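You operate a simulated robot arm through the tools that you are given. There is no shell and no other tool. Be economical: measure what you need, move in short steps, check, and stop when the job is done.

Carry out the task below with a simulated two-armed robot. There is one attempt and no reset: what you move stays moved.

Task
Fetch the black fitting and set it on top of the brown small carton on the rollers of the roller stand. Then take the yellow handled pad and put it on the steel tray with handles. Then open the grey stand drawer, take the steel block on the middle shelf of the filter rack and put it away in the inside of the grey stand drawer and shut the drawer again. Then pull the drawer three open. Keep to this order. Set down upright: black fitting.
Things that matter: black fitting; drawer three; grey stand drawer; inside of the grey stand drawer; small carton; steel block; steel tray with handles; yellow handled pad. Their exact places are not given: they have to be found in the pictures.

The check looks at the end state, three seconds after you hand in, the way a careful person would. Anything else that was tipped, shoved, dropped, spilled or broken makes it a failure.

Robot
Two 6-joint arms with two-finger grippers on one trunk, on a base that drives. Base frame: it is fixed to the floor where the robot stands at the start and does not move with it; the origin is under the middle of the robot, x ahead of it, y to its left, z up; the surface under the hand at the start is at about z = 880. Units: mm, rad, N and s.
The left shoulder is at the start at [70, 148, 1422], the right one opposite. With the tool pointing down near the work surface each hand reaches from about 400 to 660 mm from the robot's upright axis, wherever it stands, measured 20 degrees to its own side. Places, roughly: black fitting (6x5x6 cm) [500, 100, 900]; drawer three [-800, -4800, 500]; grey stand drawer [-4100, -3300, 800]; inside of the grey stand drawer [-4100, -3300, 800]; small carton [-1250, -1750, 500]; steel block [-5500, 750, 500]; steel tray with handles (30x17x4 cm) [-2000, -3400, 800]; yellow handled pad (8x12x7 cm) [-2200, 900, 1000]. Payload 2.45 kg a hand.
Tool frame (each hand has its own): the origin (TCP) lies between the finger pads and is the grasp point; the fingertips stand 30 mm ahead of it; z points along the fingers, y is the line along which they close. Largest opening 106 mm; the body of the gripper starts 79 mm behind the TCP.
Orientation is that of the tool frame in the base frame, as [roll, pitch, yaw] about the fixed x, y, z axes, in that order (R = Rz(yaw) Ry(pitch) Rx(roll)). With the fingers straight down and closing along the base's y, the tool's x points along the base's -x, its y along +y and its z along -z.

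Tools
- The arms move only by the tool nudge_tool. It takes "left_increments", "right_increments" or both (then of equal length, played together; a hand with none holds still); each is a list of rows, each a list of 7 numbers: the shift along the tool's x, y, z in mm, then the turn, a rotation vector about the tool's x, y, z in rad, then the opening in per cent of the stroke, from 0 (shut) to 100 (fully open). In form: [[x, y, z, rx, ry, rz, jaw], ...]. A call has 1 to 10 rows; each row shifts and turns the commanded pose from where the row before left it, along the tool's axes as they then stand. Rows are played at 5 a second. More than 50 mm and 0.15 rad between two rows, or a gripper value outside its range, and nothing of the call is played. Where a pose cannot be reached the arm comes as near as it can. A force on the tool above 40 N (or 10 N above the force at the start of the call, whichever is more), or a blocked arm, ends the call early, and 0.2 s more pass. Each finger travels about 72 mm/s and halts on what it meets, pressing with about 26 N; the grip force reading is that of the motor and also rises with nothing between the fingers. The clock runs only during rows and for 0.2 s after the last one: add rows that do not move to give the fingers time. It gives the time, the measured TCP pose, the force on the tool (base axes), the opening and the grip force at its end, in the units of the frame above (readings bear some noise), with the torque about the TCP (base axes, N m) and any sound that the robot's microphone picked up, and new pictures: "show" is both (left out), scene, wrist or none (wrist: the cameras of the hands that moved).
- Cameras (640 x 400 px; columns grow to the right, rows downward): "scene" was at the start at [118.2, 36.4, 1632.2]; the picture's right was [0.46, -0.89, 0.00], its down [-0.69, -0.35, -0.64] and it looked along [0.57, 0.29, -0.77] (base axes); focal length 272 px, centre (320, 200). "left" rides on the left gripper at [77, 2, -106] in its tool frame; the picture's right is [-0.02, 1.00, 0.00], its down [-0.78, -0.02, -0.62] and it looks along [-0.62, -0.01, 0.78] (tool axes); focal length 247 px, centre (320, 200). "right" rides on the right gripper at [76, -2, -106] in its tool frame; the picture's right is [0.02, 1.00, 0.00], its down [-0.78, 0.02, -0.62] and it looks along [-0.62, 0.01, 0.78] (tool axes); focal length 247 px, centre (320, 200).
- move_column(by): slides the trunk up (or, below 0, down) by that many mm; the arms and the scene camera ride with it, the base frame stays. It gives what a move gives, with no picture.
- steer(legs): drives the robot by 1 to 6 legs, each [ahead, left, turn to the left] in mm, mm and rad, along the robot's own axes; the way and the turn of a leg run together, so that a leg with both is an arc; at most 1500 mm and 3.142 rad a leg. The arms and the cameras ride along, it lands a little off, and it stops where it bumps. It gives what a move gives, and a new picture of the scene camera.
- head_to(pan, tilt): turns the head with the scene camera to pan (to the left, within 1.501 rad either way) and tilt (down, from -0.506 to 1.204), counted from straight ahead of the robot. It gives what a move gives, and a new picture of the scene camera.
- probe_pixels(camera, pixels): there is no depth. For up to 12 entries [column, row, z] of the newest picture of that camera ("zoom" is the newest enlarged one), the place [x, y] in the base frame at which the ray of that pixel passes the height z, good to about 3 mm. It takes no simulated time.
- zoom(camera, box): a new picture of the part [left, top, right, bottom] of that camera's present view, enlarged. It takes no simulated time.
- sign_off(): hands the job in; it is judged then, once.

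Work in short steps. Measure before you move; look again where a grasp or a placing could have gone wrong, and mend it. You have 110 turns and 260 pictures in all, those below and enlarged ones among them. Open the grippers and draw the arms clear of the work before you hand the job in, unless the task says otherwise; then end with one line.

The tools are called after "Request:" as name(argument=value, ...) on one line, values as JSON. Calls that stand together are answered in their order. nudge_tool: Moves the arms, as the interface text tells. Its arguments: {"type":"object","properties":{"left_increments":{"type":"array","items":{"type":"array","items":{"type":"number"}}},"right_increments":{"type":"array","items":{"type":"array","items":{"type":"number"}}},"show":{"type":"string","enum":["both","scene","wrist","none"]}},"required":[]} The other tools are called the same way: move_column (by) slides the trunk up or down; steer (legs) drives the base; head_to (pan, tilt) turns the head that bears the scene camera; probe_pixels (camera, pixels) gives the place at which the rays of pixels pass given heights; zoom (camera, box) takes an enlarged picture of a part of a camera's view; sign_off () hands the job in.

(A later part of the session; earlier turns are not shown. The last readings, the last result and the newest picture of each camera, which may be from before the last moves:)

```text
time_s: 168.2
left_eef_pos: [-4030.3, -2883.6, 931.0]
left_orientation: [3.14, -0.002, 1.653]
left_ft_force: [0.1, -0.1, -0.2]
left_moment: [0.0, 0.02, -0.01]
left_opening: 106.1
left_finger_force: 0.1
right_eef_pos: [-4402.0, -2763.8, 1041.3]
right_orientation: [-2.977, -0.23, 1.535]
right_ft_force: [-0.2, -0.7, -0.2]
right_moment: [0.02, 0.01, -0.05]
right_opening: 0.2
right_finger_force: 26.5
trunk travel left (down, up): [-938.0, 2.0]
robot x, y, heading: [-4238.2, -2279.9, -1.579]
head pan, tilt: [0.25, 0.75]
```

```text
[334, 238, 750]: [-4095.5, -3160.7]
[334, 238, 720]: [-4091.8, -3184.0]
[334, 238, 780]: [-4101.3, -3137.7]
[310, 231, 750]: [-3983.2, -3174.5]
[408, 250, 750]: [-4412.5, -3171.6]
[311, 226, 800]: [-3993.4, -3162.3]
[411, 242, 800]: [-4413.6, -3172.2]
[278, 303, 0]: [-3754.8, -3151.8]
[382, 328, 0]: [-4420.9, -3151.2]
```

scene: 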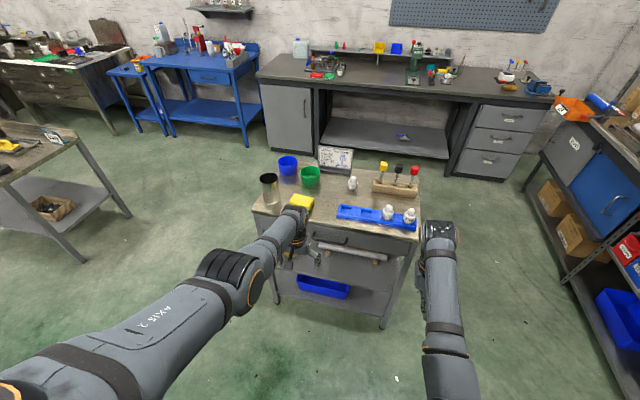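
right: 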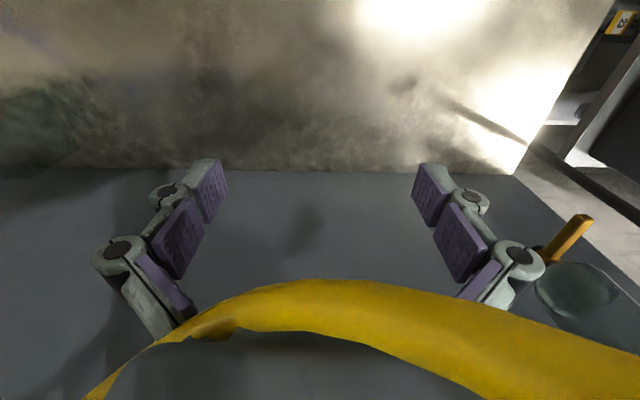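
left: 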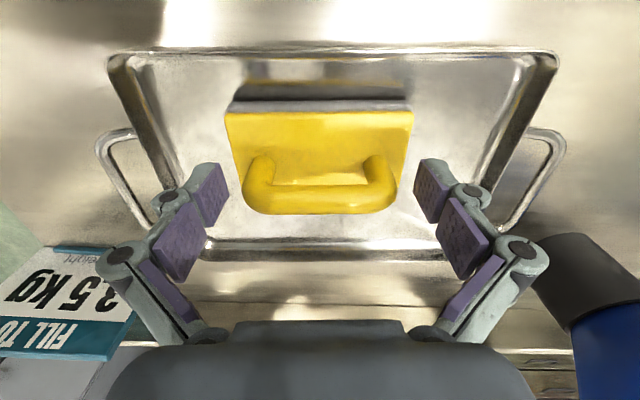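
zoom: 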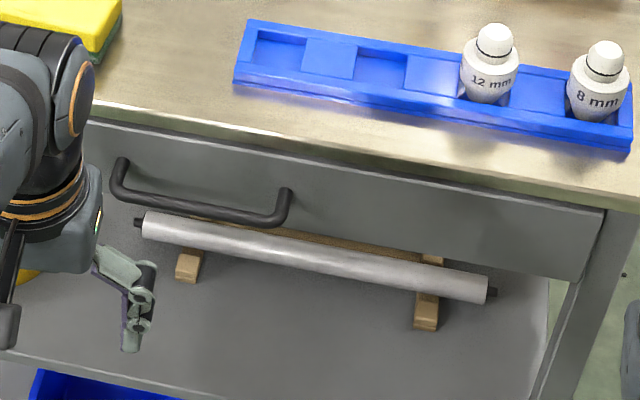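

The handle bar is at about x=-4090, y≈-3150, z≈750, held roughly 20–25 mm off the face. I'll grip it from the front with the tool tilted towards horizontal and the fingers above and below the bar. First I turn the left wrist.

Request:
nudge_tool(left_increments=[[0, 0, 0, 0, 0, 0.15, 60], [0, 0, 0, 0, 0, 0.15, 60], [0, 0, 0, 0, 0, 0.15, 60], [0, 0, 0, 0, 0, 0.15, 60], [0, 0, 0, 0, 0, 0.15, 60], [0, 0, 0, 0, 0, 0.15, 60], [0, 0, 0, 0, 0, 0.15, 60], [0, 0, 0, 0, 0, 0.15, 60], [0, 0, 0, 0, 0, 0.15, 60], [0, 0, 0, 0, 0, 0.15, 60]], show="none")

Request:
nudge_tool(left_increments=[[0, 0, 0, 0, 0, 0.15, 60], [0, 0, 0, -0.14, 0, 0, 60], [0, 0, 0, -0.14, 0, 0, 60], [0, 0, 0, -0.14, 0, 0, 60], [0, 0, 0, -0.14, 0, 0, 60], [0, 0, 0, -0.14, 0, 0, 60], [0, 0, 0, -0.14, 0, 0, 60], [0, 0, 0, -0.14, 0, 0, 60], [0, 0, 0, -0.14, 0, 0, 60], [0, 0, 0, 0, 0, 0, 60]], show="both")

```text
time_s: 170.4
left_eef_pos: [-4029.2, -2884.3, 929.2]
left_orientation: [-3.139, -0.003, 0.152]
left_ft_force: [0.2, 0.3, 0.1]
left_moment: [0.01, 0.0, 0.03]
left_opening: 63.6
left_finger_force: 0.1
right_eef_pos: [-4402.0, -2763.7, 1041.5]
right_orientation: [-2.975, -0.232, 1.537]
right_ft_force: [-0.5, -0.4, 0.2]
right_moment: [-0.01, 0.03, -0.01]
right_opening: 0.1
right_finger_force: 26.0
trunk travel left (down, up): [-938.0, 2.0]
robot x, y, heading: [-4239.0, -2280.8, -1.579]
head pan, tilt: [0.25, 0.75]
```

```text
time_s: 172.6
left_eef_pos: [-4030.1, -2884.5, 929.6]
left_orientation: [2.022, 0.003, 0.003]
left_ft_force: [-0.1, 0.4, 0.9]
left_moment: [0.0, -0.02, -0.01]
left_opening: 63.2
left_finger_force: 0.2
right_eef_pos: [-4401.4, -2763.1, 1041.0]
right_orientation: [-2.976, -0.231, 1.536]
right_ft_force: [-0.9, -0.5, 0.6]
right_moment: [-0.03, 0.0, 0.02]
right_opening: 0.0
right_finger_force: 25.7
trunk travel left (down, up): [-938.0, 2.0]
robot x, y, heading: [-4236.9, -2281.7, -1.581]
head pan, tilt: [0.25, 0.75]
```

scene: 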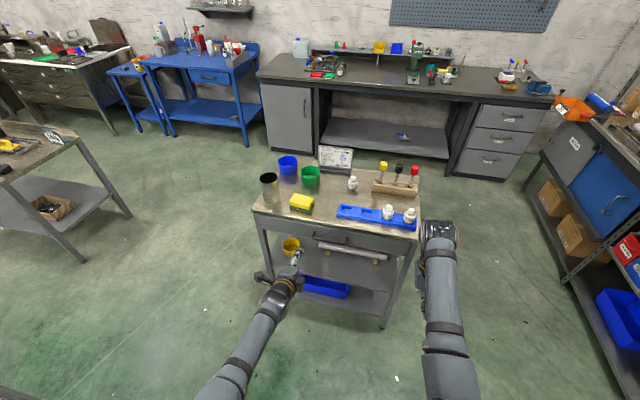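
left: 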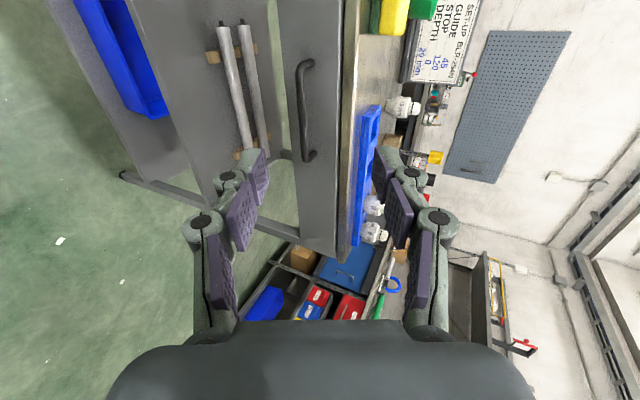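

The wrist view now shows the handle at about (302,110). I tilt a bit more towards horizontal, then measure the handle from both cameras.

Request:
nudge_tool(left_increments=[[0, 0, 0, -0.14, 0, 0, 60], [0, 0, 0, -0.14, 0, 0, 60], [0, 0, 0, 0, 0, 0, 60]], show="both")

Request:
move_column(by=-170)

Request:
zoom(camera="left", box=[160, 0, 480, 200])

Request:
zoom(camera="scene", box=[240, 170, 400, 270])

```text
time_s: 173.4
left_eef_pos: [-4029.3, -2883.1, 930.0]
left_orientation: [1.743, -0.002, 0.003]
left_ft_force: [-0.4, -0.7, -0.2]
left_moment: [0.03, 0.01, 0.02]
left_opening: 63.9
left_finger_force: 0.1
right_eef_pos: [-4400.3, -2763.1, 1041.7]
right_orientation: [-2.976, -0.231, 1.535]
right_ft_force: [-0.3, -0.6, -0.4]
right_moment: [-0.02, -0.03, -0.03]
right_opening: 0.1
right_finger_force: 26.0
trunk travel left (down, up): [-938.0, 2.0]
robot x, y, heading: [-4234.5, -2277.8, -1.581]
head pan, tilt: [0.25, 0.75]
```

scene: 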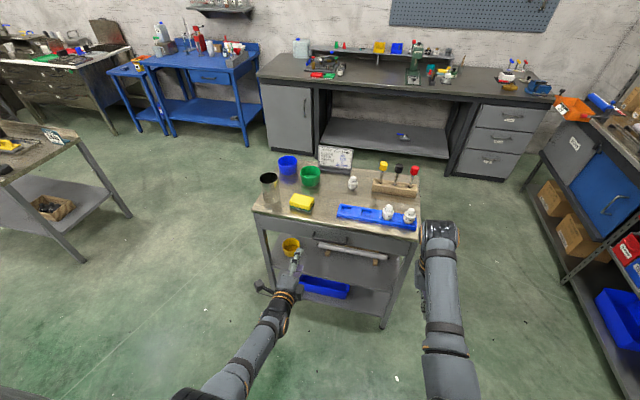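
left: 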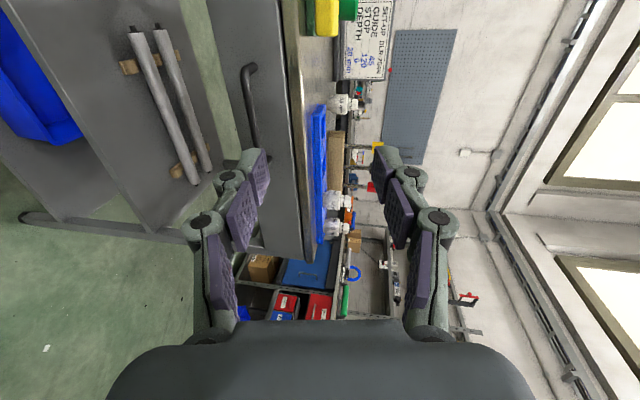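

```text
time_s: 175.3
left_eef_pos: [-4028.4, -2885.1, 759.8]
left_orientation: [1.743, -0.002, 0.002]
left_ft_force: [0.2, -0.3, -0.2]
left_moment: [0.02, 0.01, 0.01]
left_opening: 63.5
left_finger_force: 0.0
right_eef_pos: [-4402.4, -2763.8, 870.8]
right_orientation: [-2.976, -0.228, 1.536]
right_ft_force: [0.1, -1.0, -0.5]
right_moment: [0.0, 0.01, -0.03]
right_opening: 0.0
right_finger_force: 25.9
trunk travel left (down, up): [-768.0, 172.0]
robot x, y, heading: [-4237.2, -2281.6, -1.585]
head pan, tilt: [0.25, 0.75]
```

```text
2.00 times, centred on (320, 100) of left
```

zoom: 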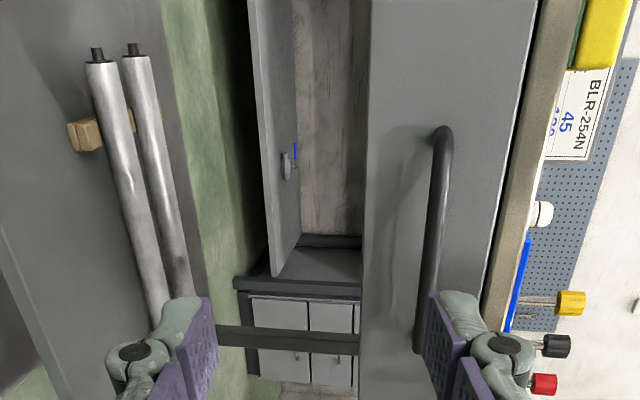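

```text
4.00 times, centred on (320, 220) of scene
```

zoom: 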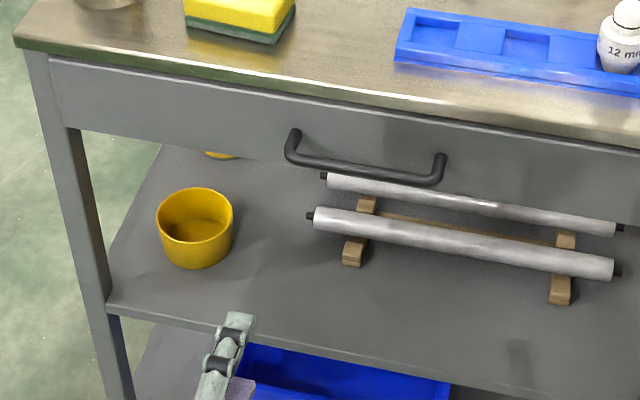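

I probe the handle in the new scene picture, taken from the lower camera height, to triangulate its z.

Request:
probe_pixels(camera="zoom", pixels=[[365, 168, 740], [365, 168, 760], [365, 168, 780], [365, 168, 800], [295, 135, 760], [440, 160, 760], [292, 155, 760], [437, 182, 760], [300, 90, 800], [300, 90, 830]])

Request:
zoom(camera="left", box=[240, 20, 480, 170])

```text
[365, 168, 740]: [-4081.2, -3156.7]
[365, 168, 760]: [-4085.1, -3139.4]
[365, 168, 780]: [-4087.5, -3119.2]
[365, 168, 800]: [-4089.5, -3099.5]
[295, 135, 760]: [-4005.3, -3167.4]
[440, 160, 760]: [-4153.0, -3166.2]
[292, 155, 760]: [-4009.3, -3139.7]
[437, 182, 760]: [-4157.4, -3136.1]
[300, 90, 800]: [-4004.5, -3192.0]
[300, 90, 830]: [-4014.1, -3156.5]
```

```text
2.67 times, centred on (360, 95) of left
```

zoom: 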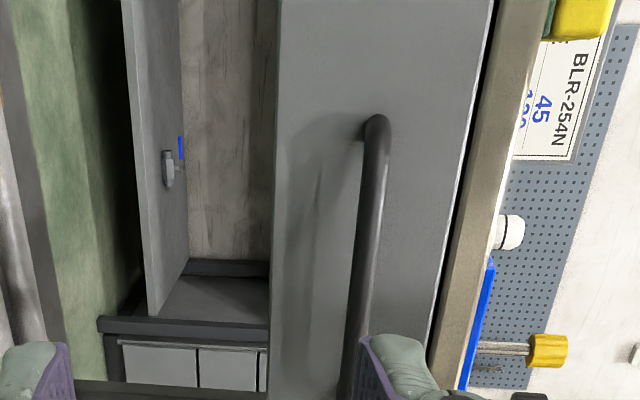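

The triangulation puts the bar at about (-4088,-3100, z≈801). I raise the trunk to match and move closer, stopping short to check.

Request:
move_column(by=43)

Request:
nudge_tool(left_increments=[[-30, 0, 25, 0, 0, 0, 60], [-29, 0, 30, 0, 0, 0, 60], [0, 7, 40, 0, 0, 0, 60], [0, 10, 10, 0, 0, 0, 60], [0, 0, 0, 0, 0, 0, 60]], show="both")

```text
time_s: 176.1
left_eef_pos: [-4027.7, -2884.6, 802.6]
left_orientation: [1.745, -0.001, 0.004]
left_ft_force: [-1.0, -1.0, -0.3]
left_moment: [-0.01, 0.02, 0.01]
left_opening: 63.6
left_finger_force: 0.0
right_eef_pos: [-4401.8, -2763.7, 912.9]
right_orientation: [-2.975, -0.231, 1.537]
right_ft_force: [0.3, -0.1, -0.8]
right_moment: [0.01, 0.0, 0.01]
right_opening: 0.0
right_finger_force: 25.9
trunk travel left (down, up): [-811.0, 129.0]
robot x, y, heading: [-4234.4, -2278.3, -1.58]
head pan, tilt: [0.25, 0.75]
```

```text
time_s: 177.3
left_eef_pos: [-4075.2, -2964.0, 826.3]
left_orientation: [1.745, 0.0, 0.003]
left_ft_force: [-1.0, -0.1, -0.1]
left_moment: [0.01, 0.01, -0.03]
left_opening: 63.8
left_finger_force: 0.0
left hand out of reach, approached as far as the arm can: row 2, 3
right_eef_pos: [-4400.6, -2764.5, 913.8]
right_orientation: [-2.975, -0.229, 1.537]
right_ft_force: [-0.6, 0.1, -0.3]
right_moment: [0.02, -0.03, 0.0]
right_opening: 0.0
right_finger_force: 26.2
trunk travel left (down, up): [-811.0, 129.0]
robot x, y, heading: [-4237.9, -2276.5, -1.58]
head pan, tilt: [0.25, 0.75]
```

scene: 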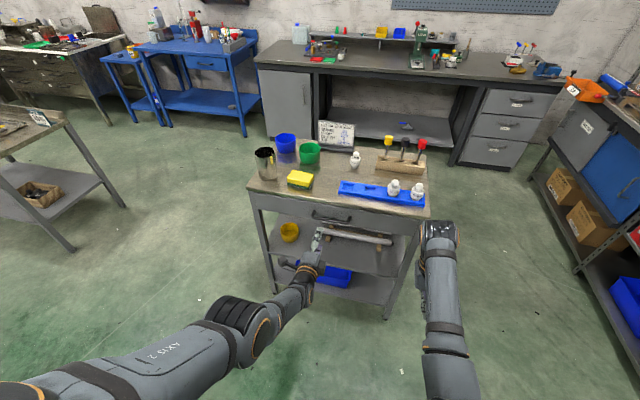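
left: 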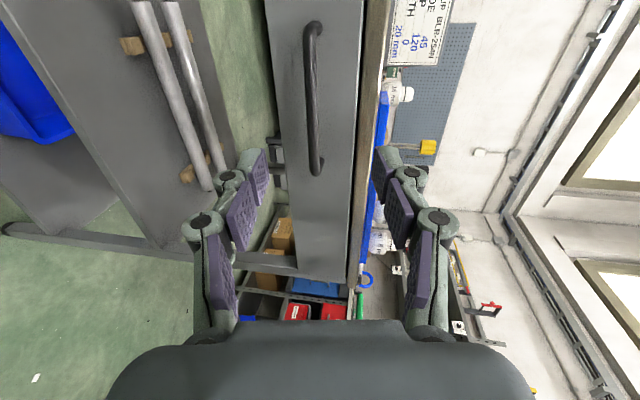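

Two wrist views and the scene agree that the bar is at y≈-3095, z≈799. The arm is at its reach limit, so I lower the trunk 24 mm and drive 80 mm ahead for a closer look.

Request:
move_column(by=-24)

Request:
steer(legs=[[80, 0, 0]])

Request:
zoom(camera="left", box=[0, 0, 640, 400])

```text
time_s: 178.0
left_eef_pos: [-4074.5, -2963.4, 802.4]
left_orientation: [1.743, -0.002, 0.005]
left_ft_force: [0.2, 0.3, 0.2]
left_moment: [0.02, -0.02, 0.01]
left_opening: 63.7
left_finger_force: 0.1
right_eef_pos: [-4401.2, -2763.2, 889.9]
right_orientation: [-2.975, -0.228, 1.535]
right_ft_force: [0.5, 1.1, -0.2]
right_moment: [-0.05, 0.03, -0.01]
right_opening: 0.0
right_finger_force: 25.8
trunk travel left (down, up): [-787.0, 153.0]
robot x, y, heading: [-4235.1, -2280.4, -1.577]
head pan, tilt: [0.25, 0.75]
```

```text
time_s: 179.1
left_eef_pos: [-4076.5, -3042.7, 803.0]
left_orientation: [1.743, -0.004, 0.004]
left_ft_force: [0.3, -0.8, -0.3]
left_moment: [0.0, -0.02, 0.01]
left_opening: 63.5
left_finger_force: 0.0
right_eef_pos: [-4402.3, -2842.9, 890.8]
right_orientation: [-2.974, -0.228, 1.536]
right_ft_force: [0.2, -0.6, 0.4]
right_moment: [0.0, 0.03, -0.03]
right_opening: 0.2
right_finger_force: 25.8
trunk travel left (down, up): [-787.0, 153.0]
robot x, y, heading: [-4234.4, -2358.5, -1.58]
head pan, tilt: [0.25, 0.75]
```

scene: 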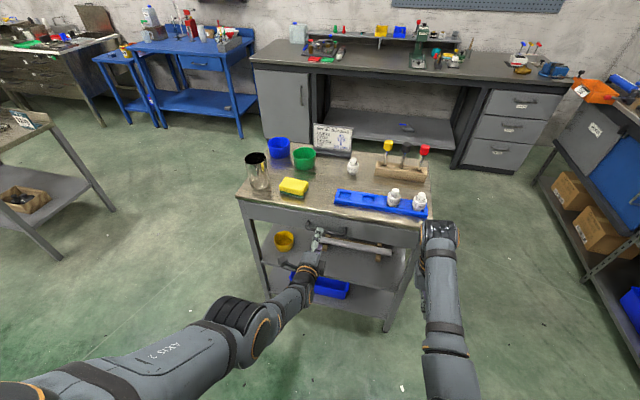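

```text
1.00 times, centred on (320, 200) of left (not enlarged: the box is as wide or as high as the picture)
```

zoom: 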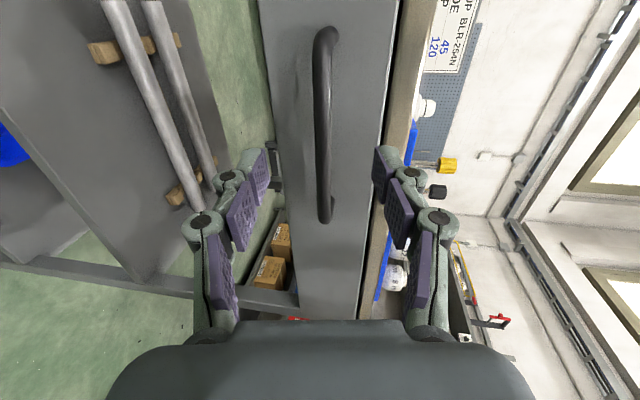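

The bar runs along the middle between the fingers at column 322. I go 36 mm further ahead.

Request:
steer(legs=[[36, 0, 0]])

Request:
zoom(camera="left", box=[160, 60, 480, 260])

```text
time_s: 180.0
left_eef_pos: [-4076.6, -3076.1, 804.5]
left_orientation: [1.74, -0.002, 0.004]
left_ft_force: [-0.1, 0.2, 0.7]
left_moment: [0.01, -0.01, 0.0]
left_opening: 63.4
left_finger_force: 0.0
right_eef_pos: [-4401.4, -2875.1, 892.4]
right_orientation: [-2.975, -0.226, 1.535]
right_ft_force: [-0.1, 0.3, 0.9]
right_moment: [-0.05, -0.02, 0.0]
right_opening: 0.0
right_finger_force: 25.9
trunk travel left (down, up): [-787.0, 153.0]
robot x, y, heading: [-4235.3, -2393.7, -1.578]
head pan, tilt: [0.25, 0.75]
```

scene: 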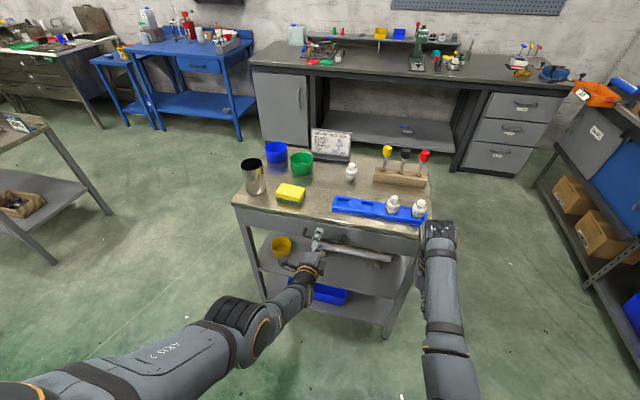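

```text
2.00 times, centred on (320, 160) of left
```

zoom: 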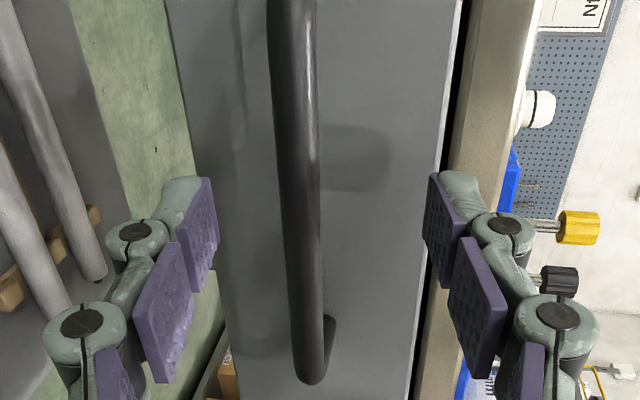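

The bar lies between the finger pads, so I close on it.

Request:
nudge_tool(left_increments=[[0, 0, 0, 0, 0, 0, 30], [0, 0, 0, 0, 0, 0, 0], [0, 0, 0, 0, 0, 0, 0], [0, 0, 0, 0, 0, 0, 0], [0, 0, 0, 0, 0, 0, 0]], show="wrist")

```text
time_s: 181.2
left_eef_pos: [-4077.2, -3078.8, 800.1]
left_orientation: [1.75, 0.0, 0.004]
left_ft_force: [-0.2, 10.2, -12.6]
left_moment: [0.34, 0.04, 0.14]
left_opening: 11.1
left_finger_force: 38.5
right_eef_pos: [-4402.1, -2879.9, 889.1]
right_orientation: [-2.975, -0.232, 1.533]
right_ft_force: [0.8, -0.1, 0.7]
right_moment: [-0.02, 0.0, -0.01]
right_opening: 0.2
right_finger_force: 26.2
trunk travel left (down, up): [-787.0, 153.0]
robot x, y, heading: [-4234.8, -2390.8, -1.583]
head pan, tilt: [0.25, 0.75]
```

left: 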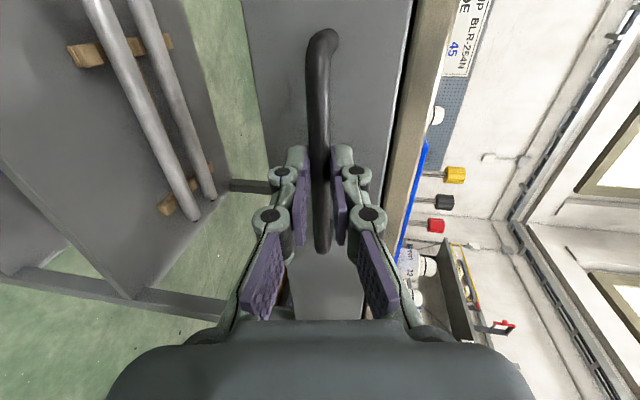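

The bar is gripped at 11 mm. I pull gently by driving back 150 mm.

Request:
steer(legs=[[-150, 0, 0]])

```text
time_s: 182.5
left_eef_pos: [-4077.2, -2934.0, 799.7]
left_orientation: [1.749, -0.001, 0.003]
left_ft_force: [-15.7, -2.2, -21.1]
left_moment: [0.37, 0.3, -0.73]
left_opening: 11.0
left_finger_force: 38.4
right_eef_pos: [-4401.8, -2733.9, 888.9]
right_orientation: [-2.978, -0.234, 1.536]
right_ft_force: [0.3, -0.6, -0.6]
right_moment: [-0.03, -0.02, 0.01]
right_opening: 0.0
right_finger_force: 25.8
trunk travel left (down, up): [-787.0, 153.0]
robot x, y, heading: [-4236.3, -2246.9, -1.578]
head pan, tilt: [0.25, 0.75]
```

scene: 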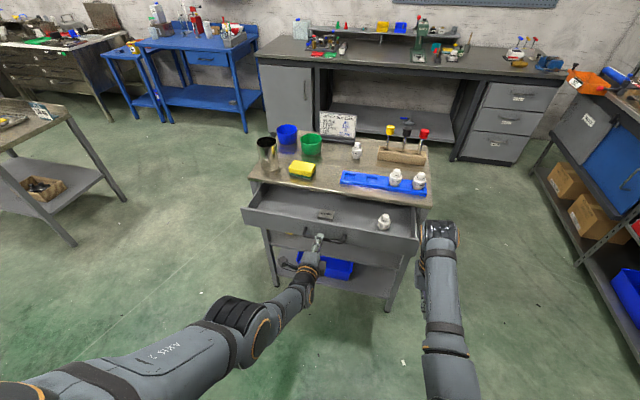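

The drawer slides out nicely, with a white nozzle standing inside at (385,222). I pull a further 80 mm, slowly.

Request:
steer(legs=[[-80, 0, 0]])

Request:
zoom(camera="scene", box=[220, 110, 460, 260])

```text
time_s: 183.6
left_eef_pos: [-4076.6, -2852.9, 799.0]
left_orientation: [1.754, -0.001, 0.001]
left_ft_force: [-12.2, -0.5, -15.6]
left_moment: [0.21, 0.19, -0.42]
left_opening: 11.2
left_finger_force: 38.6
right_eef_pos: [-4402.4, -2654.4, 888.2]
right_orientation: [-2.977, -0.231, 1.537]
right_ft_force: [0.0, 0.7, -0.4]
right_moment: [-0.03, 0.03, 0.01]
right_opening: 0.1
right_finger_force: 26.5
trunk travel left (down, up): [-787.0, 153.0]
robot x, y, heading: [-4231.3, -2165.3, -1.581]
head pan, tilt: [0.25, 0.75]
```

scene: 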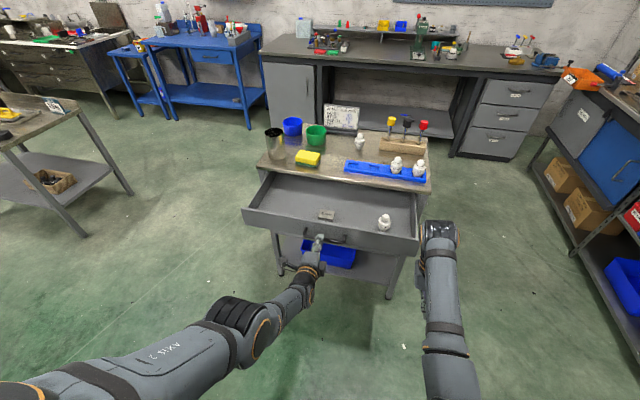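

```text
2.67 times, centred on (340, 185) of scene
```

zoom: 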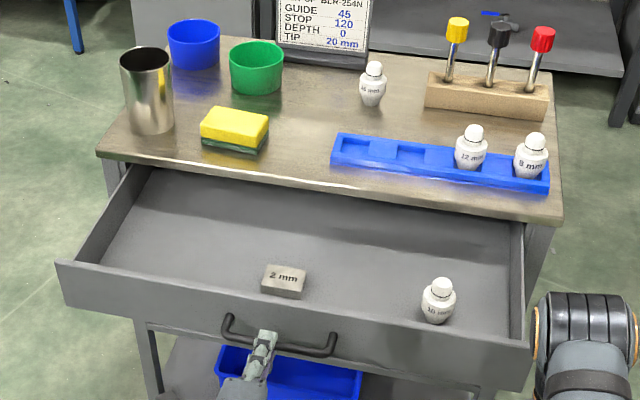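

The drawer is open about 225 mm, with free room on its left half. I release the handle and back away, then return the wrist to pointing down.

Request:
nudge_tool(left_increments=[[0, 0, 0, 0, 0, 0, 40], [0, 0, 0, 0, 0, 0, 60], [0, 0, 0, 0, 0, 0, 60]], show="none")

Request:
steer(legs=[[-350, 0, 0]])

Request:
nudge_tool(left_increments=[[0, 0, 0, 0.14, 0, 0, 100], [0, 0, 0, 0.14, 0, 0, 100], [0, 0, 0, 0.14, 0, 0, 100], [0, 0, 0, 0.14, 0, 0, 100], [0, 0, 0, 0.14, 0, 0, 100], [0, 0, 0, 0.14, 0, 0, 100], [0, 0, 0, 0.14, 0, 0, 100], [0, 0, 0, 0.14, 0, 0, 100], [0, 0, 0, 0.14, 0, 0, 100], [0, 0, 0, 0.13, 0, 0, 100]], show="none")

Request:
move_column(by=150)

Request:
head_to(pan=0.1, tilt=0.6)

```text
time_s: 184.4
left_eef_pos: [-4075.2, -2851.0, 799.6]
left_orientation: [1.749, 0.0, 0.002]
left_ft_force: [0.8, -0.8, 0.1]
left_moment: [0.0, -0.02, 0.0]
left_opening: 63.6
left_finger_force: 0.2
right_eef_pos: [-4399.6, -2652.4, 890.6]
right_orientation: [-2.977, -0.229, 1.536]
right_ft_force: [-0.1, -0.7, 0.1]
right_moment: [-0.03, -0.04, 0.0]
right_opening: 0.0
right_finger_force: 26.4
trunk travel left (down, up): [-787.0, 153.0]
robot x, y, heading: [-4237.5, -2170.3, -1.575]
head pan, tilt: [0.25, 0.75]
```

```text
time_s: 186.7
left_eef_pos: [-4071.3, -2491.6, 801.4]
left_orientation: [1.75, 0.0, 0.004]
left_ft_force: [0.5, -0.6, 0.0]
left_moment: [-0.01, -0.04, -0.03]
left_opening: 63.7
left_finger_force: 0.0
right_eef_pos: [-4396.3, -2291.5, 890.0]
right_orientation: [-2.975, -0.231, 1.54]
right_ft_force: [-0.8, 0.0, 0.1]
right_moment: [0.02, -0.02, 0.03]
right_opening: 0.0
right_finger_force: 26.3
trunk travel left (down, up): [-787.0, 153.0]
robot x, y, heading: [-4234.3, -1809.6, -1.578]
head pan, tilt: [0.25, 0.75]
```

scene: 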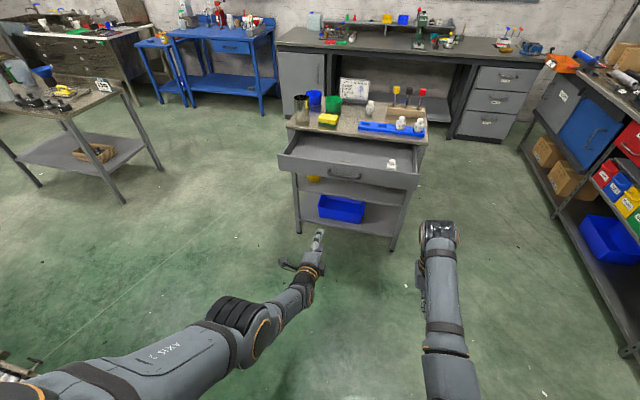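

```text
time_s: 188.9
left_eef_pos: [-4095.8, -2495.6, 759.8]
left_orientation: [2.487, 0.094, -0.095]
left_ft_force: [0.4, 0.2, -0.6]
left_moment: [-0.03, 0.01, -0.01]
left_opening: 105.9
left_finger_force: 0.1
left hand out of reach, approached as far as the arm can: row 1, 2, 3, 4, 5, 6, 7, 8, 9, 10
right_eef_pos: [-4396.6, -2291.4, 889.5]
right_orientation: [-2.975, -0.23, 1.539]
right_ft_force: [-0.1, 0.1, -1.4]
right_moment: [0.0, 0.0, 0.0]
right_opening: 0.0
right_finger_force: 26.3
trunk travel left (down, up): [-787.0, 153.0]
robot x, y, heading: [-4234.3, -1805.1, -1.578]
head pan, tilt: [0.25, 0.75]
```

```text
time_s: 190.7
left_eef_pos: [-4095.8, -2495.8, 910.5]
left_orientation: [2.488, 0.095, -0.093]
left_ft_force: [-0.3, 0.1, -0.7]
left_moment: [0.0, 0.03, 0.02]
left_opening: 105.8
left_finger_force: 0.0
right_eef_pos: [-4396.1, -2292.8, 1039.9]
right_orientation: [-2.976, -0.231, 1.539]
right_ft_force: [0.1, -0.2, 0.0]
right_moment: [-0.03, -0.01, 0.01]
right_opening: 0.0
right_finger_force: 26.2
trunk travel left (down, up): [-937.0, 3.0]
robot x, y, heading: [-4230.0, -1805.7, -1.573]
head pan, tilt: [0.25, 0.75]
```

```text
time_s: 191.4
left_eef_pos: [-4095.8, -2494.5, 909.1]
left_orientation: [2.485, 0.093, -0.096]
left_ft_force: [-0.1, -1.1, -0.6]
left_moment: [0.0, 0.0, -0.04]
left_opening: 106.1
left_finger_force: 0.1
right_eef_pos: [-4397.0, -2291.2, 1040.3]
right_orientation: [-2.975, -0.231, 1.538]
right_ft_force: [-0.5, -0.3, -0.4]
right_moment: [-0.02, 0.0, -0.02]
right_opening: 0.0
right_finger_force: 26.1
trunk travel left (down, up): [-937.0, 3.0]
robot x, y, heading: [-4233.8, -1810.0, -1.579]
head pan, tilt: [0.099, 0.6]
```

scene: 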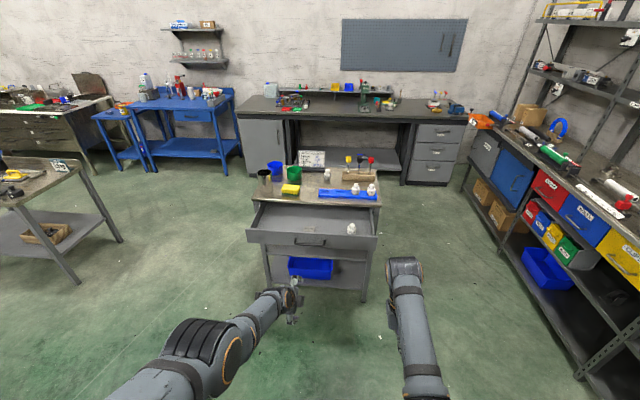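

Before turning right towards the filter rack, I check the clearance to the shelving on the west side.

Request:
probe_pixels(camera="scene", pixels=[[597, 395, 0], [462, 190, 900], [635, 240, 900], [497, 232, 0], [302, 241, 800], [248, 232, 830], [376, 243, 830]])

Request:
head_to(pan=-1.5, tilt=0.45)

```text
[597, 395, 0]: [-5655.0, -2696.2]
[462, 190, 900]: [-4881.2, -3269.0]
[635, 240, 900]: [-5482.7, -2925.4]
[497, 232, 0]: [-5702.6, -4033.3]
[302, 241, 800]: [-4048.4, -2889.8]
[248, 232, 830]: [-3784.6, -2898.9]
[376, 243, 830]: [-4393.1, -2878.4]
```

```text
time_s: 193.0
left_eef_pos: [-4097.6, -2496.0, 909.5]
left_orientation: [2.487, 0.092, -0.095]
left_ft_force: [0.6, -0.8, -0.2]
left_moment: [-0.02, 0.01, 0.01]
left_opening: 106.0
left_finger_force: 0.2
right_eef_pos: [-4395.8, -2292.4, 1040.2]
right_orientation: [-2.976, -0.23, 1.539]
right_ft_force: [-1.1, -0.4, -0.2]
right_moment: [0.04, 0.02, 0.0]
right_opening: 0.0
right_finger_force: 25.7
trunk travel left (down, up): [-937.0, 3.0]
robot x, y, heading: [-4231.4, -1804.3, -1.578]
head pan, tilt: [-1.499, 0.45]
```

scene: 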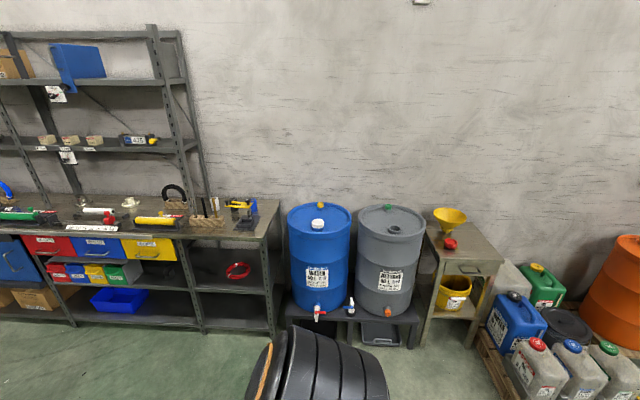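

There is ample room. I turn right to face the filter rack area and look.

Request:
steer(legs=[[0, 0, -1.4], [0, 0, -1.25]])

Request:
head_to(pan=0.0, tilt=0.35)

```text
time_s: 200.0
left_eef_pos: [-4675.5, -1261.4, 909.4]
left_orientation: [2.487, 0.096, -2.75]
left_ft_force: [0.6, 0.3, -0.9]
left_moment: [-0.01, -0.01, 0.01]
left_opening: 105.7
left_finger_force: 0.1
right_eef_pos: [-4316.8, -1300.9, 1039.9]
right_orientation: [-2.975, -0.231, -1.116]
right_ft_force: [-0.3, 0.1, -0.7]
right_moment: [0.02, 0.0, -0.01]
right_opening: 0.0
right_finger_force: 25.9
trunk travel left (down, up): [-937.0, 3.0]
robot x, y, heading: [-4235.0, -1806.6, 2.051]
head pan, tilt: [-1.499, 0.45]
```

scene: 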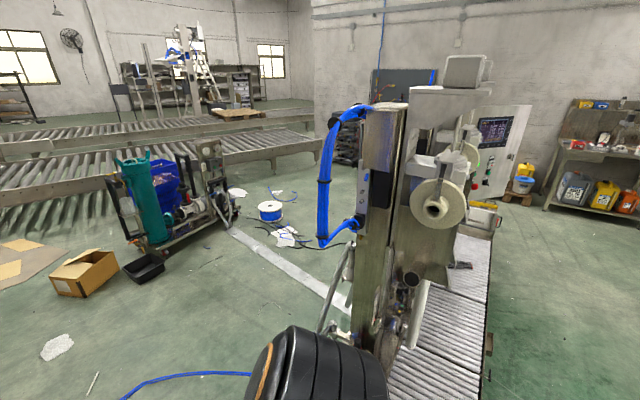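

```text
time_s: 201.6
left_eef_pos: [-4674.9, -1260.5, 909.5]
left_orientation: [2.486, 0.093, -2.748]
left_ft_force: [0.6, 0.0, 0.2]
left_moment: [0.0, -0.02, 0.01]
left_opening: 105.9
left_finger_force: 0.2
right_eef_pos: [-4315.3, -1300.5, 1039.8]
right_orientation: [-2.977, -0.232, -1.118]
right_ft_force: [0.1, -0.2, -0.3]
right_moment: [0.0, -0.01, 0.01]
right_opening: 0.1
right_finger_force: 26.0
trunk travel left (down, up): [-937.0, 3.0]
robot x, y, heading: [-4234.7, -1805.4, 2.048]
head pan, tilt: [0.0, 0.351]
```

scene: 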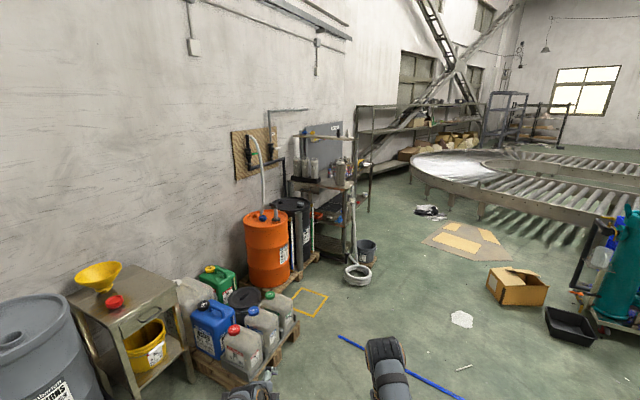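

A rack with filter canisters stands at about (325,195). I zoom on it.

Request:
zoom(camera="scene", box=[270, 120, 400, 290])

Request:
probe_pixels(camera="scene", pixels=[[345, 262, 0], [357, 282, 0], [320, 255, 0], [368, 212, 0], [300, 320, 0], [330, 300, 0], [460, 320, 0]])

```text
2.35 times, centred on (335, 205) of scene
```

zoom: 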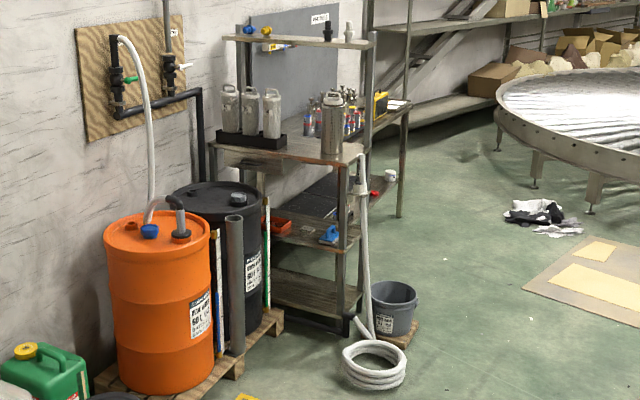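

```text
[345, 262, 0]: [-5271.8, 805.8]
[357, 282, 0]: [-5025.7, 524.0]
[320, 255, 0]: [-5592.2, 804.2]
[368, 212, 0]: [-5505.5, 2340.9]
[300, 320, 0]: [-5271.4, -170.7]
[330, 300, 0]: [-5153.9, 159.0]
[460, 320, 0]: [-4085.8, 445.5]
```

I drive north along x≈-4450 and turn to face the rack from the east.

Request:
steer(legs=[[981, -389, 0], [981, -389, 0], [0, 0, 1.05]])

Request:
head_to(pan=-0.3, tilt=0.7)

```text
time_s: 214.7
left_eef_pos: [-5184.3, 154.1, 910.9]
left_orientation: [2.486, 0.094, -1.67]
left_ft_force: [0.1, 1.1, -0.8]
left_moment: [-0.01, 0.04, 0.0]
left_opening: 106.2
left_finger_force: 0.0
right_eef_pos: [-4979.1, 454.2, 1040.2]
right_orientation: [-2.976, -0.232, -0.037]
right_ft_force: [0.1, 0.2, -0.4]
right_moment: [-0.01, 0.01, -0.01]
right_opening: 0.0
right_finger_force: 25.8
trunk travel left (down, up): [-937.0, 3.0]
robot x, y, heading: [-4493.5, 287.8, 3.126]
head pan, tilt: [0.0, 0.351]
```

scene: 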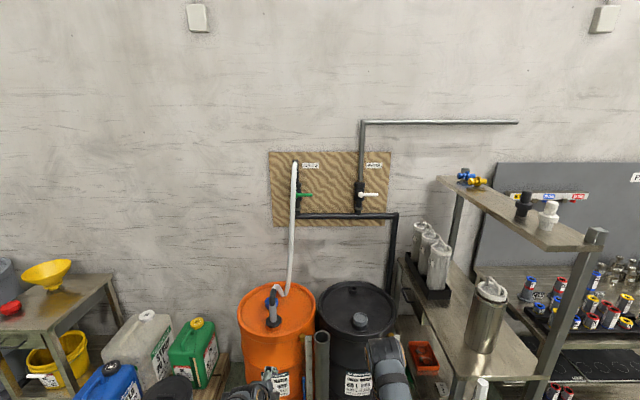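

```text
time_s: 215.6
left_eef_pos: [-5183.3, 153.3, 910.2]
left_orientation: [2.486, 0.093, -1.669]
left_ft_force: [0.9, 0.7, -0.3]
left_moment: [0.01, -0.02, -0.02]
left_opening: 105.7
left_finger_force: 0.1
right_eef_pos: [-4977.7, 453.3, 1039.7]
right_orientation: [-2.974, -0.231, -0.037]
right_ft_force: [-1.1, 0.7, -0.3]
right_moment: [0.01, 0.04, 0.01]
right_opening: 0.1
right_finger_force: 26.2
trunk travel left (down, up): [-937.0, 3.0]
robot x, y, heading: [-4492.9, 284.4, 3.128]
head pan, tilt: [-0.3, 0.7]
```

scene: 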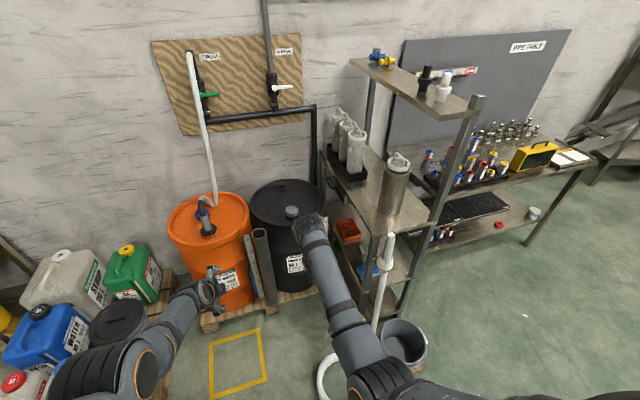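

The rack is ahead to the right. I zoom on its middle shelf to find the steel block.

Request:
zoom(camera="scene", box=[300, 150, 460, 350])

Request:
probe_pixels(camera="scene", pixels=[[400, 315, 0], [385, 350, 0], [408, 360, 0], [210, 325, 100], [435, 208, 880], [380, 235, 880], [330, 170, 880], [335, 390, 0]])

```text
2.00 times, centred on (380, 250) of scene
```

zoom: 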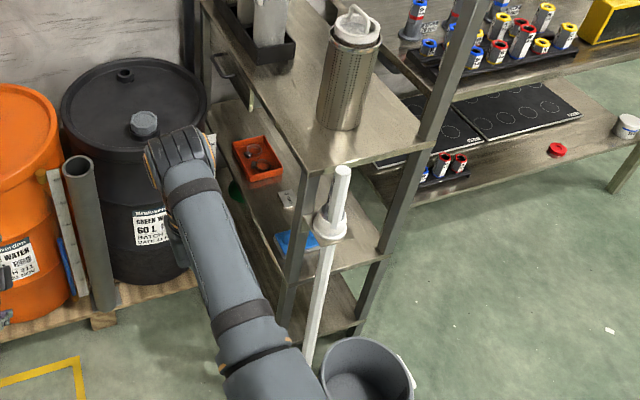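

```text
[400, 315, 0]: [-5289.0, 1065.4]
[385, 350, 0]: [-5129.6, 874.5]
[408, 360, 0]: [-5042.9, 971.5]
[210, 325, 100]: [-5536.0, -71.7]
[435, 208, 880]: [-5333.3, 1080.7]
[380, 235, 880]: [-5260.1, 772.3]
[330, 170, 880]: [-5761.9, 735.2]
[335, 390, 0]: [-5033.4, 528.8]
```

There is a small light object at about (363,249) on the middle shelf. I zoom in tightly.

Request:
zoom(camera="scene", box=[330, 215, 394, 290])

Request:
probe_pixels(camera="scene", pixels=[[363.5, 249, 500], [363.5, 249, 550], [363.5, 249, 450], [347, 230, 500], [367, 270, 500], [372, 283, 500], [407, 275, 500]])

```text
5.33 times, centred on (362, 252) of scene
```

zoom: 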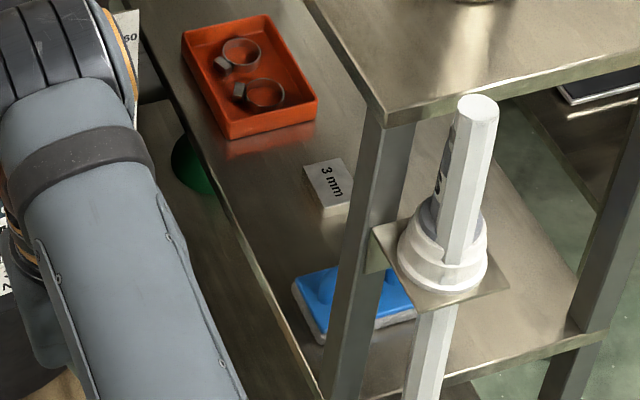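

```text
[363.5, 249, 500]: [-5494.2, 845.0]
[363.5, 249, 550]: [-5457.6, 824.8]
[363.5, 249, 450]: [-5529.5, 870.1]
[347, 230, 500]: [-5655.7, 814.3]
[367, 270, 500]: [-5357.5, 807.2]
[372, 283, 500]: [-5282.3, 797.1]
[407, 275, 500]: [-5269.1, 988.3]
```

The small block marked "3 mm" is the steel block, at about (-5485,838) and z≈510. It has to be taken horizontally from the south-east, so I need to know how close the base can get. I look down at the base's own outline and the floor hose.

Request:
head_to(pan=-0.35, tilt=1.2)

Request:
head_to(pan=-0.6, tilt=0.85)

```text
time_s: 216.5
left_eef_pos: [-5184.1, 152.9, 910.5]
left_orientation: [2.487, 0.092, -1.671]
left_ft_force: [-0.1, -0.5, -0.2]
left_moment: [0.03, 0.0, 0.03]
left_opening: 106.0
left_finger_force: 0.1
right_eef_pos: [-4978.7, 453.0, 1041.0]
right_orientation: [-2.976, -0.232, -0.036]
right_ft_force: [-0.1, -0.5, 0.6]
right_moment: [0.0, -0.03, -0.02]
right_opening: 0.0
right_finger_force: 26.2
trunk travel left (down, up): [-937.0, 3.0]
robot x, y, heading: [-4494.9, 287.0, 3.132]
head pan, tilt: [-0.351, 1.201]
```

scene: 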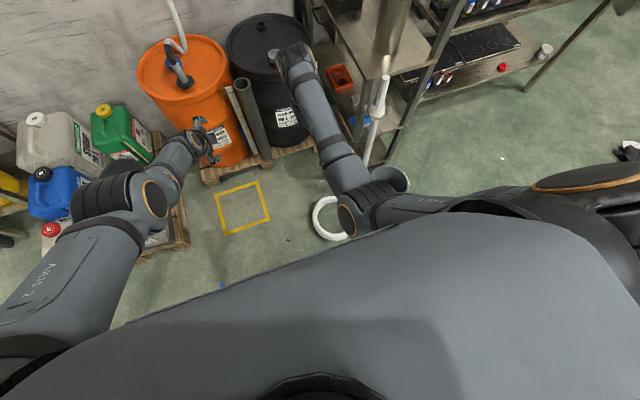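

```text
time_s: 217.3
left_eef_pos: [-5183.7, 154.3, 909.7]
left_orientation: [2.485, 0.095, -1.67]
left_ft_force: [0.4, -0.2, 0.2]
left_moment: [-0.02, 0.0, -0.02]
left_opening: 105.9
left_finger_force: 0.0
right_eef_pos: [-4978.7, 453.2, 1040.1]
right_orientation: [-2.976, -0.231, -0.036]
right_ft_force: [-0.5, 0.3, 0.0]
right_moment: [0.0, 0.01, -0.02]
right_opening: 0.1
right_finger_force: 26.1
trunk travel left (down, up): [-937.0, 3.0]
robot x, y, heading: [-4491.1, 290.2, 3.131]
head pan, tilt: [-0.6, 0.85]
```

scene: 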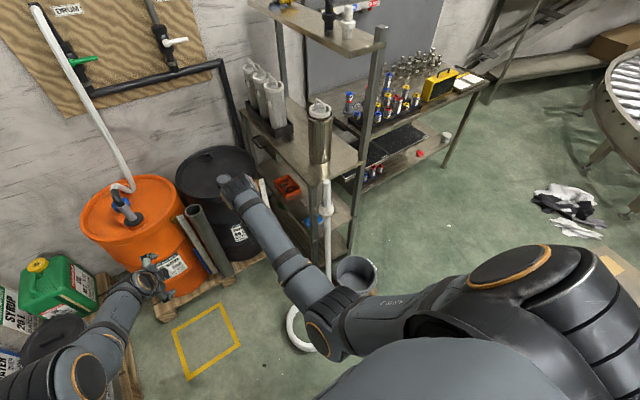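

From earlier pictures the base front extends only about 240 mm from the axis and is about 400 mm wide. I now probe the coil, the pallet, the bucket and the barrel.

Request:
probe_pixels(camera="scene", pixels=[[288, 315, 40], [312, 348, 40], [160, 318, 100], [262, 262, 100], [235, 278, 100], [245, 255, 100], [340, 268, 250], [375, 270, 250], [352, 300, 0], [348, 256, 0], [326, 185, 650], [330, 275, 50]])

Request:
zoom(camera="scene", box=[220, 130, 400, 355])

```text
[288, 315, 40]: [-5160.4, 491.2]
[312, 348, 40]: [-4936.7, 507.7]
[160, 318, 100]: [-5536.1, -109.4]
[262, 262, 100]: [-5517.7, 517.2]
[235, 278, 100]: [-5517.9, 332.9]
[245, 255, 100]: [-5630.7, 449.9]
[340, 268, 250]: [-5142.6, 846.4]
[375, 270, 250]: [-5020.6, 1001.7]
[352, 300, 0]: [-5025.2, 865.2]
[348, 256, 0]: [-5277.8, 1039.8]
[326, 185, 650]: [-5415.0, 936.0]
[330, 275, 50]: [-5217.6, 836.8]
```

```text
1.78 times, centred on (310, 242) of scene
```

zoom: 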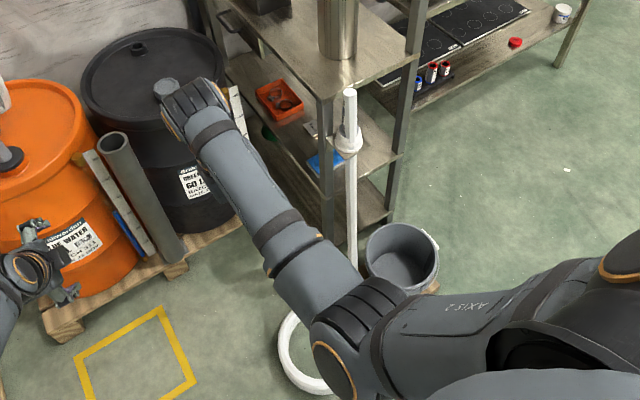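

There is room for the base at about (-5200,80) heading north, between the pallet (x<-5517) and the coil around (-5045,500). First I bring the left hand back to pointing down in its default yaw, pulling it in as I do so.

Request:
nudge_tool(left_increments=[[0, 0, -40, 0.13, 0, 0, 80], [0, -10, -40, 0.13, 0, 0, 80], [0, -20, -35, 0.13, 0, 0, 80], [0, -30, -20, 0.13, 0, 0, 80], [0, -40, 0, 0.13, 0, 0, 80], [0, -40, 0, 0, 0, 0, 80], [0, 0, 0, 0, 0, -0.1, 80], [0, 0, 0, 0, 0, 0, 80]], show="none")

Request:
nudge_tool(left_increments=[[0, 0, 0, 0, 0, -0.149, 80], [0, 0, 0, 0, 0, -0.149, 80], [0, 0, 0, 0, 0, -0.149, 80], [0, 0, 0, 0, 0, -0.149, 80], [0, 0, 0, 0, 0, -0.149, 80], [0, 0, 0, 0, 0, -0.149, 80], [0, 0, 0, 0, 0, -0.149, 80], [0, 0, 0, 0, 0, -0.149, 80], [0, 0, 0, 0, 0, -0.149, 80], [0, 0, 0, 0, 0, -0.149, 80]], show="scene")

```text
time_s: 219.1
left_eef_pos: [-5100.0, 134.2, 934.3]
left_orientation: [-3.135, 0.091, -1.569]
left_ft_force: [0.5, -0.7, 0.8]
left_moment: [0.03, -0.01, -0.03]
left_opening: 84.9
left_finger_force: 0.0
left hand out of reach, approached as far as the arm can: row 1, 2, 3, 4, 5, 6
right_eef_pos: [-4978.9, 452.9, 1039.5]
right_orientation: [-2.976, -0.232, -0.039]
right_ft_force: [-1.0, -1.1, -0.5]
right_moment: [0.02, 0.03, 0.0]
right_opening: 0.0
right_finger_force: 25.7
trunk travel left (down, up): [-937.0, 3.0]
robot x, y, heading: [-4495.9, 287.2, 3.132]
head pan, tilt: [-0.6, 0.85]
```

```text
time_s: 221.3
left_eef_pos: [-5100.2, 135.7, 933.5]
left_orientation: [-3.046, 0.003, -0.077]
left_ft_force: [0.3, -0.5, 0.1]
left_moment: [-0.01, 0.02, 0.03]
left_opening: 84.9
left_finger_force: 0.1
right_eef_pos: [-4979.3, 454.1, 1038.5]
right_orientation: [-2.976, -0.231, -0.037]
right_ft_force: [0.3, 0.4, 0.3]
right_moment: [0.02, 0.01, 0.01]
right_opening: 0.1
right_finger_force: 26.1
trunk travel left (down, up): [-937.0, 3.0]
robot x, y, heading: [-4491.6, 289.2, 3.13]
head pan, tilt: [-0.6, 0.85]
```

scene: 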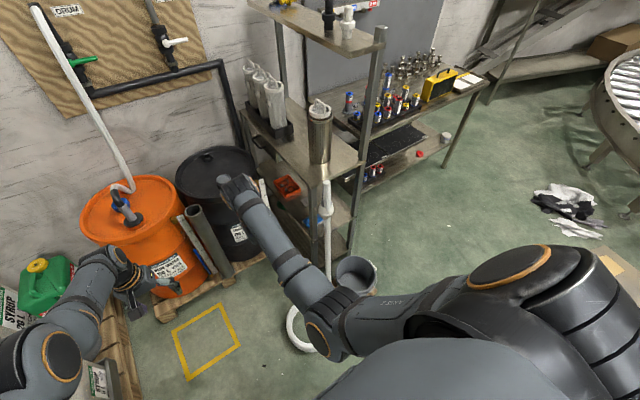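

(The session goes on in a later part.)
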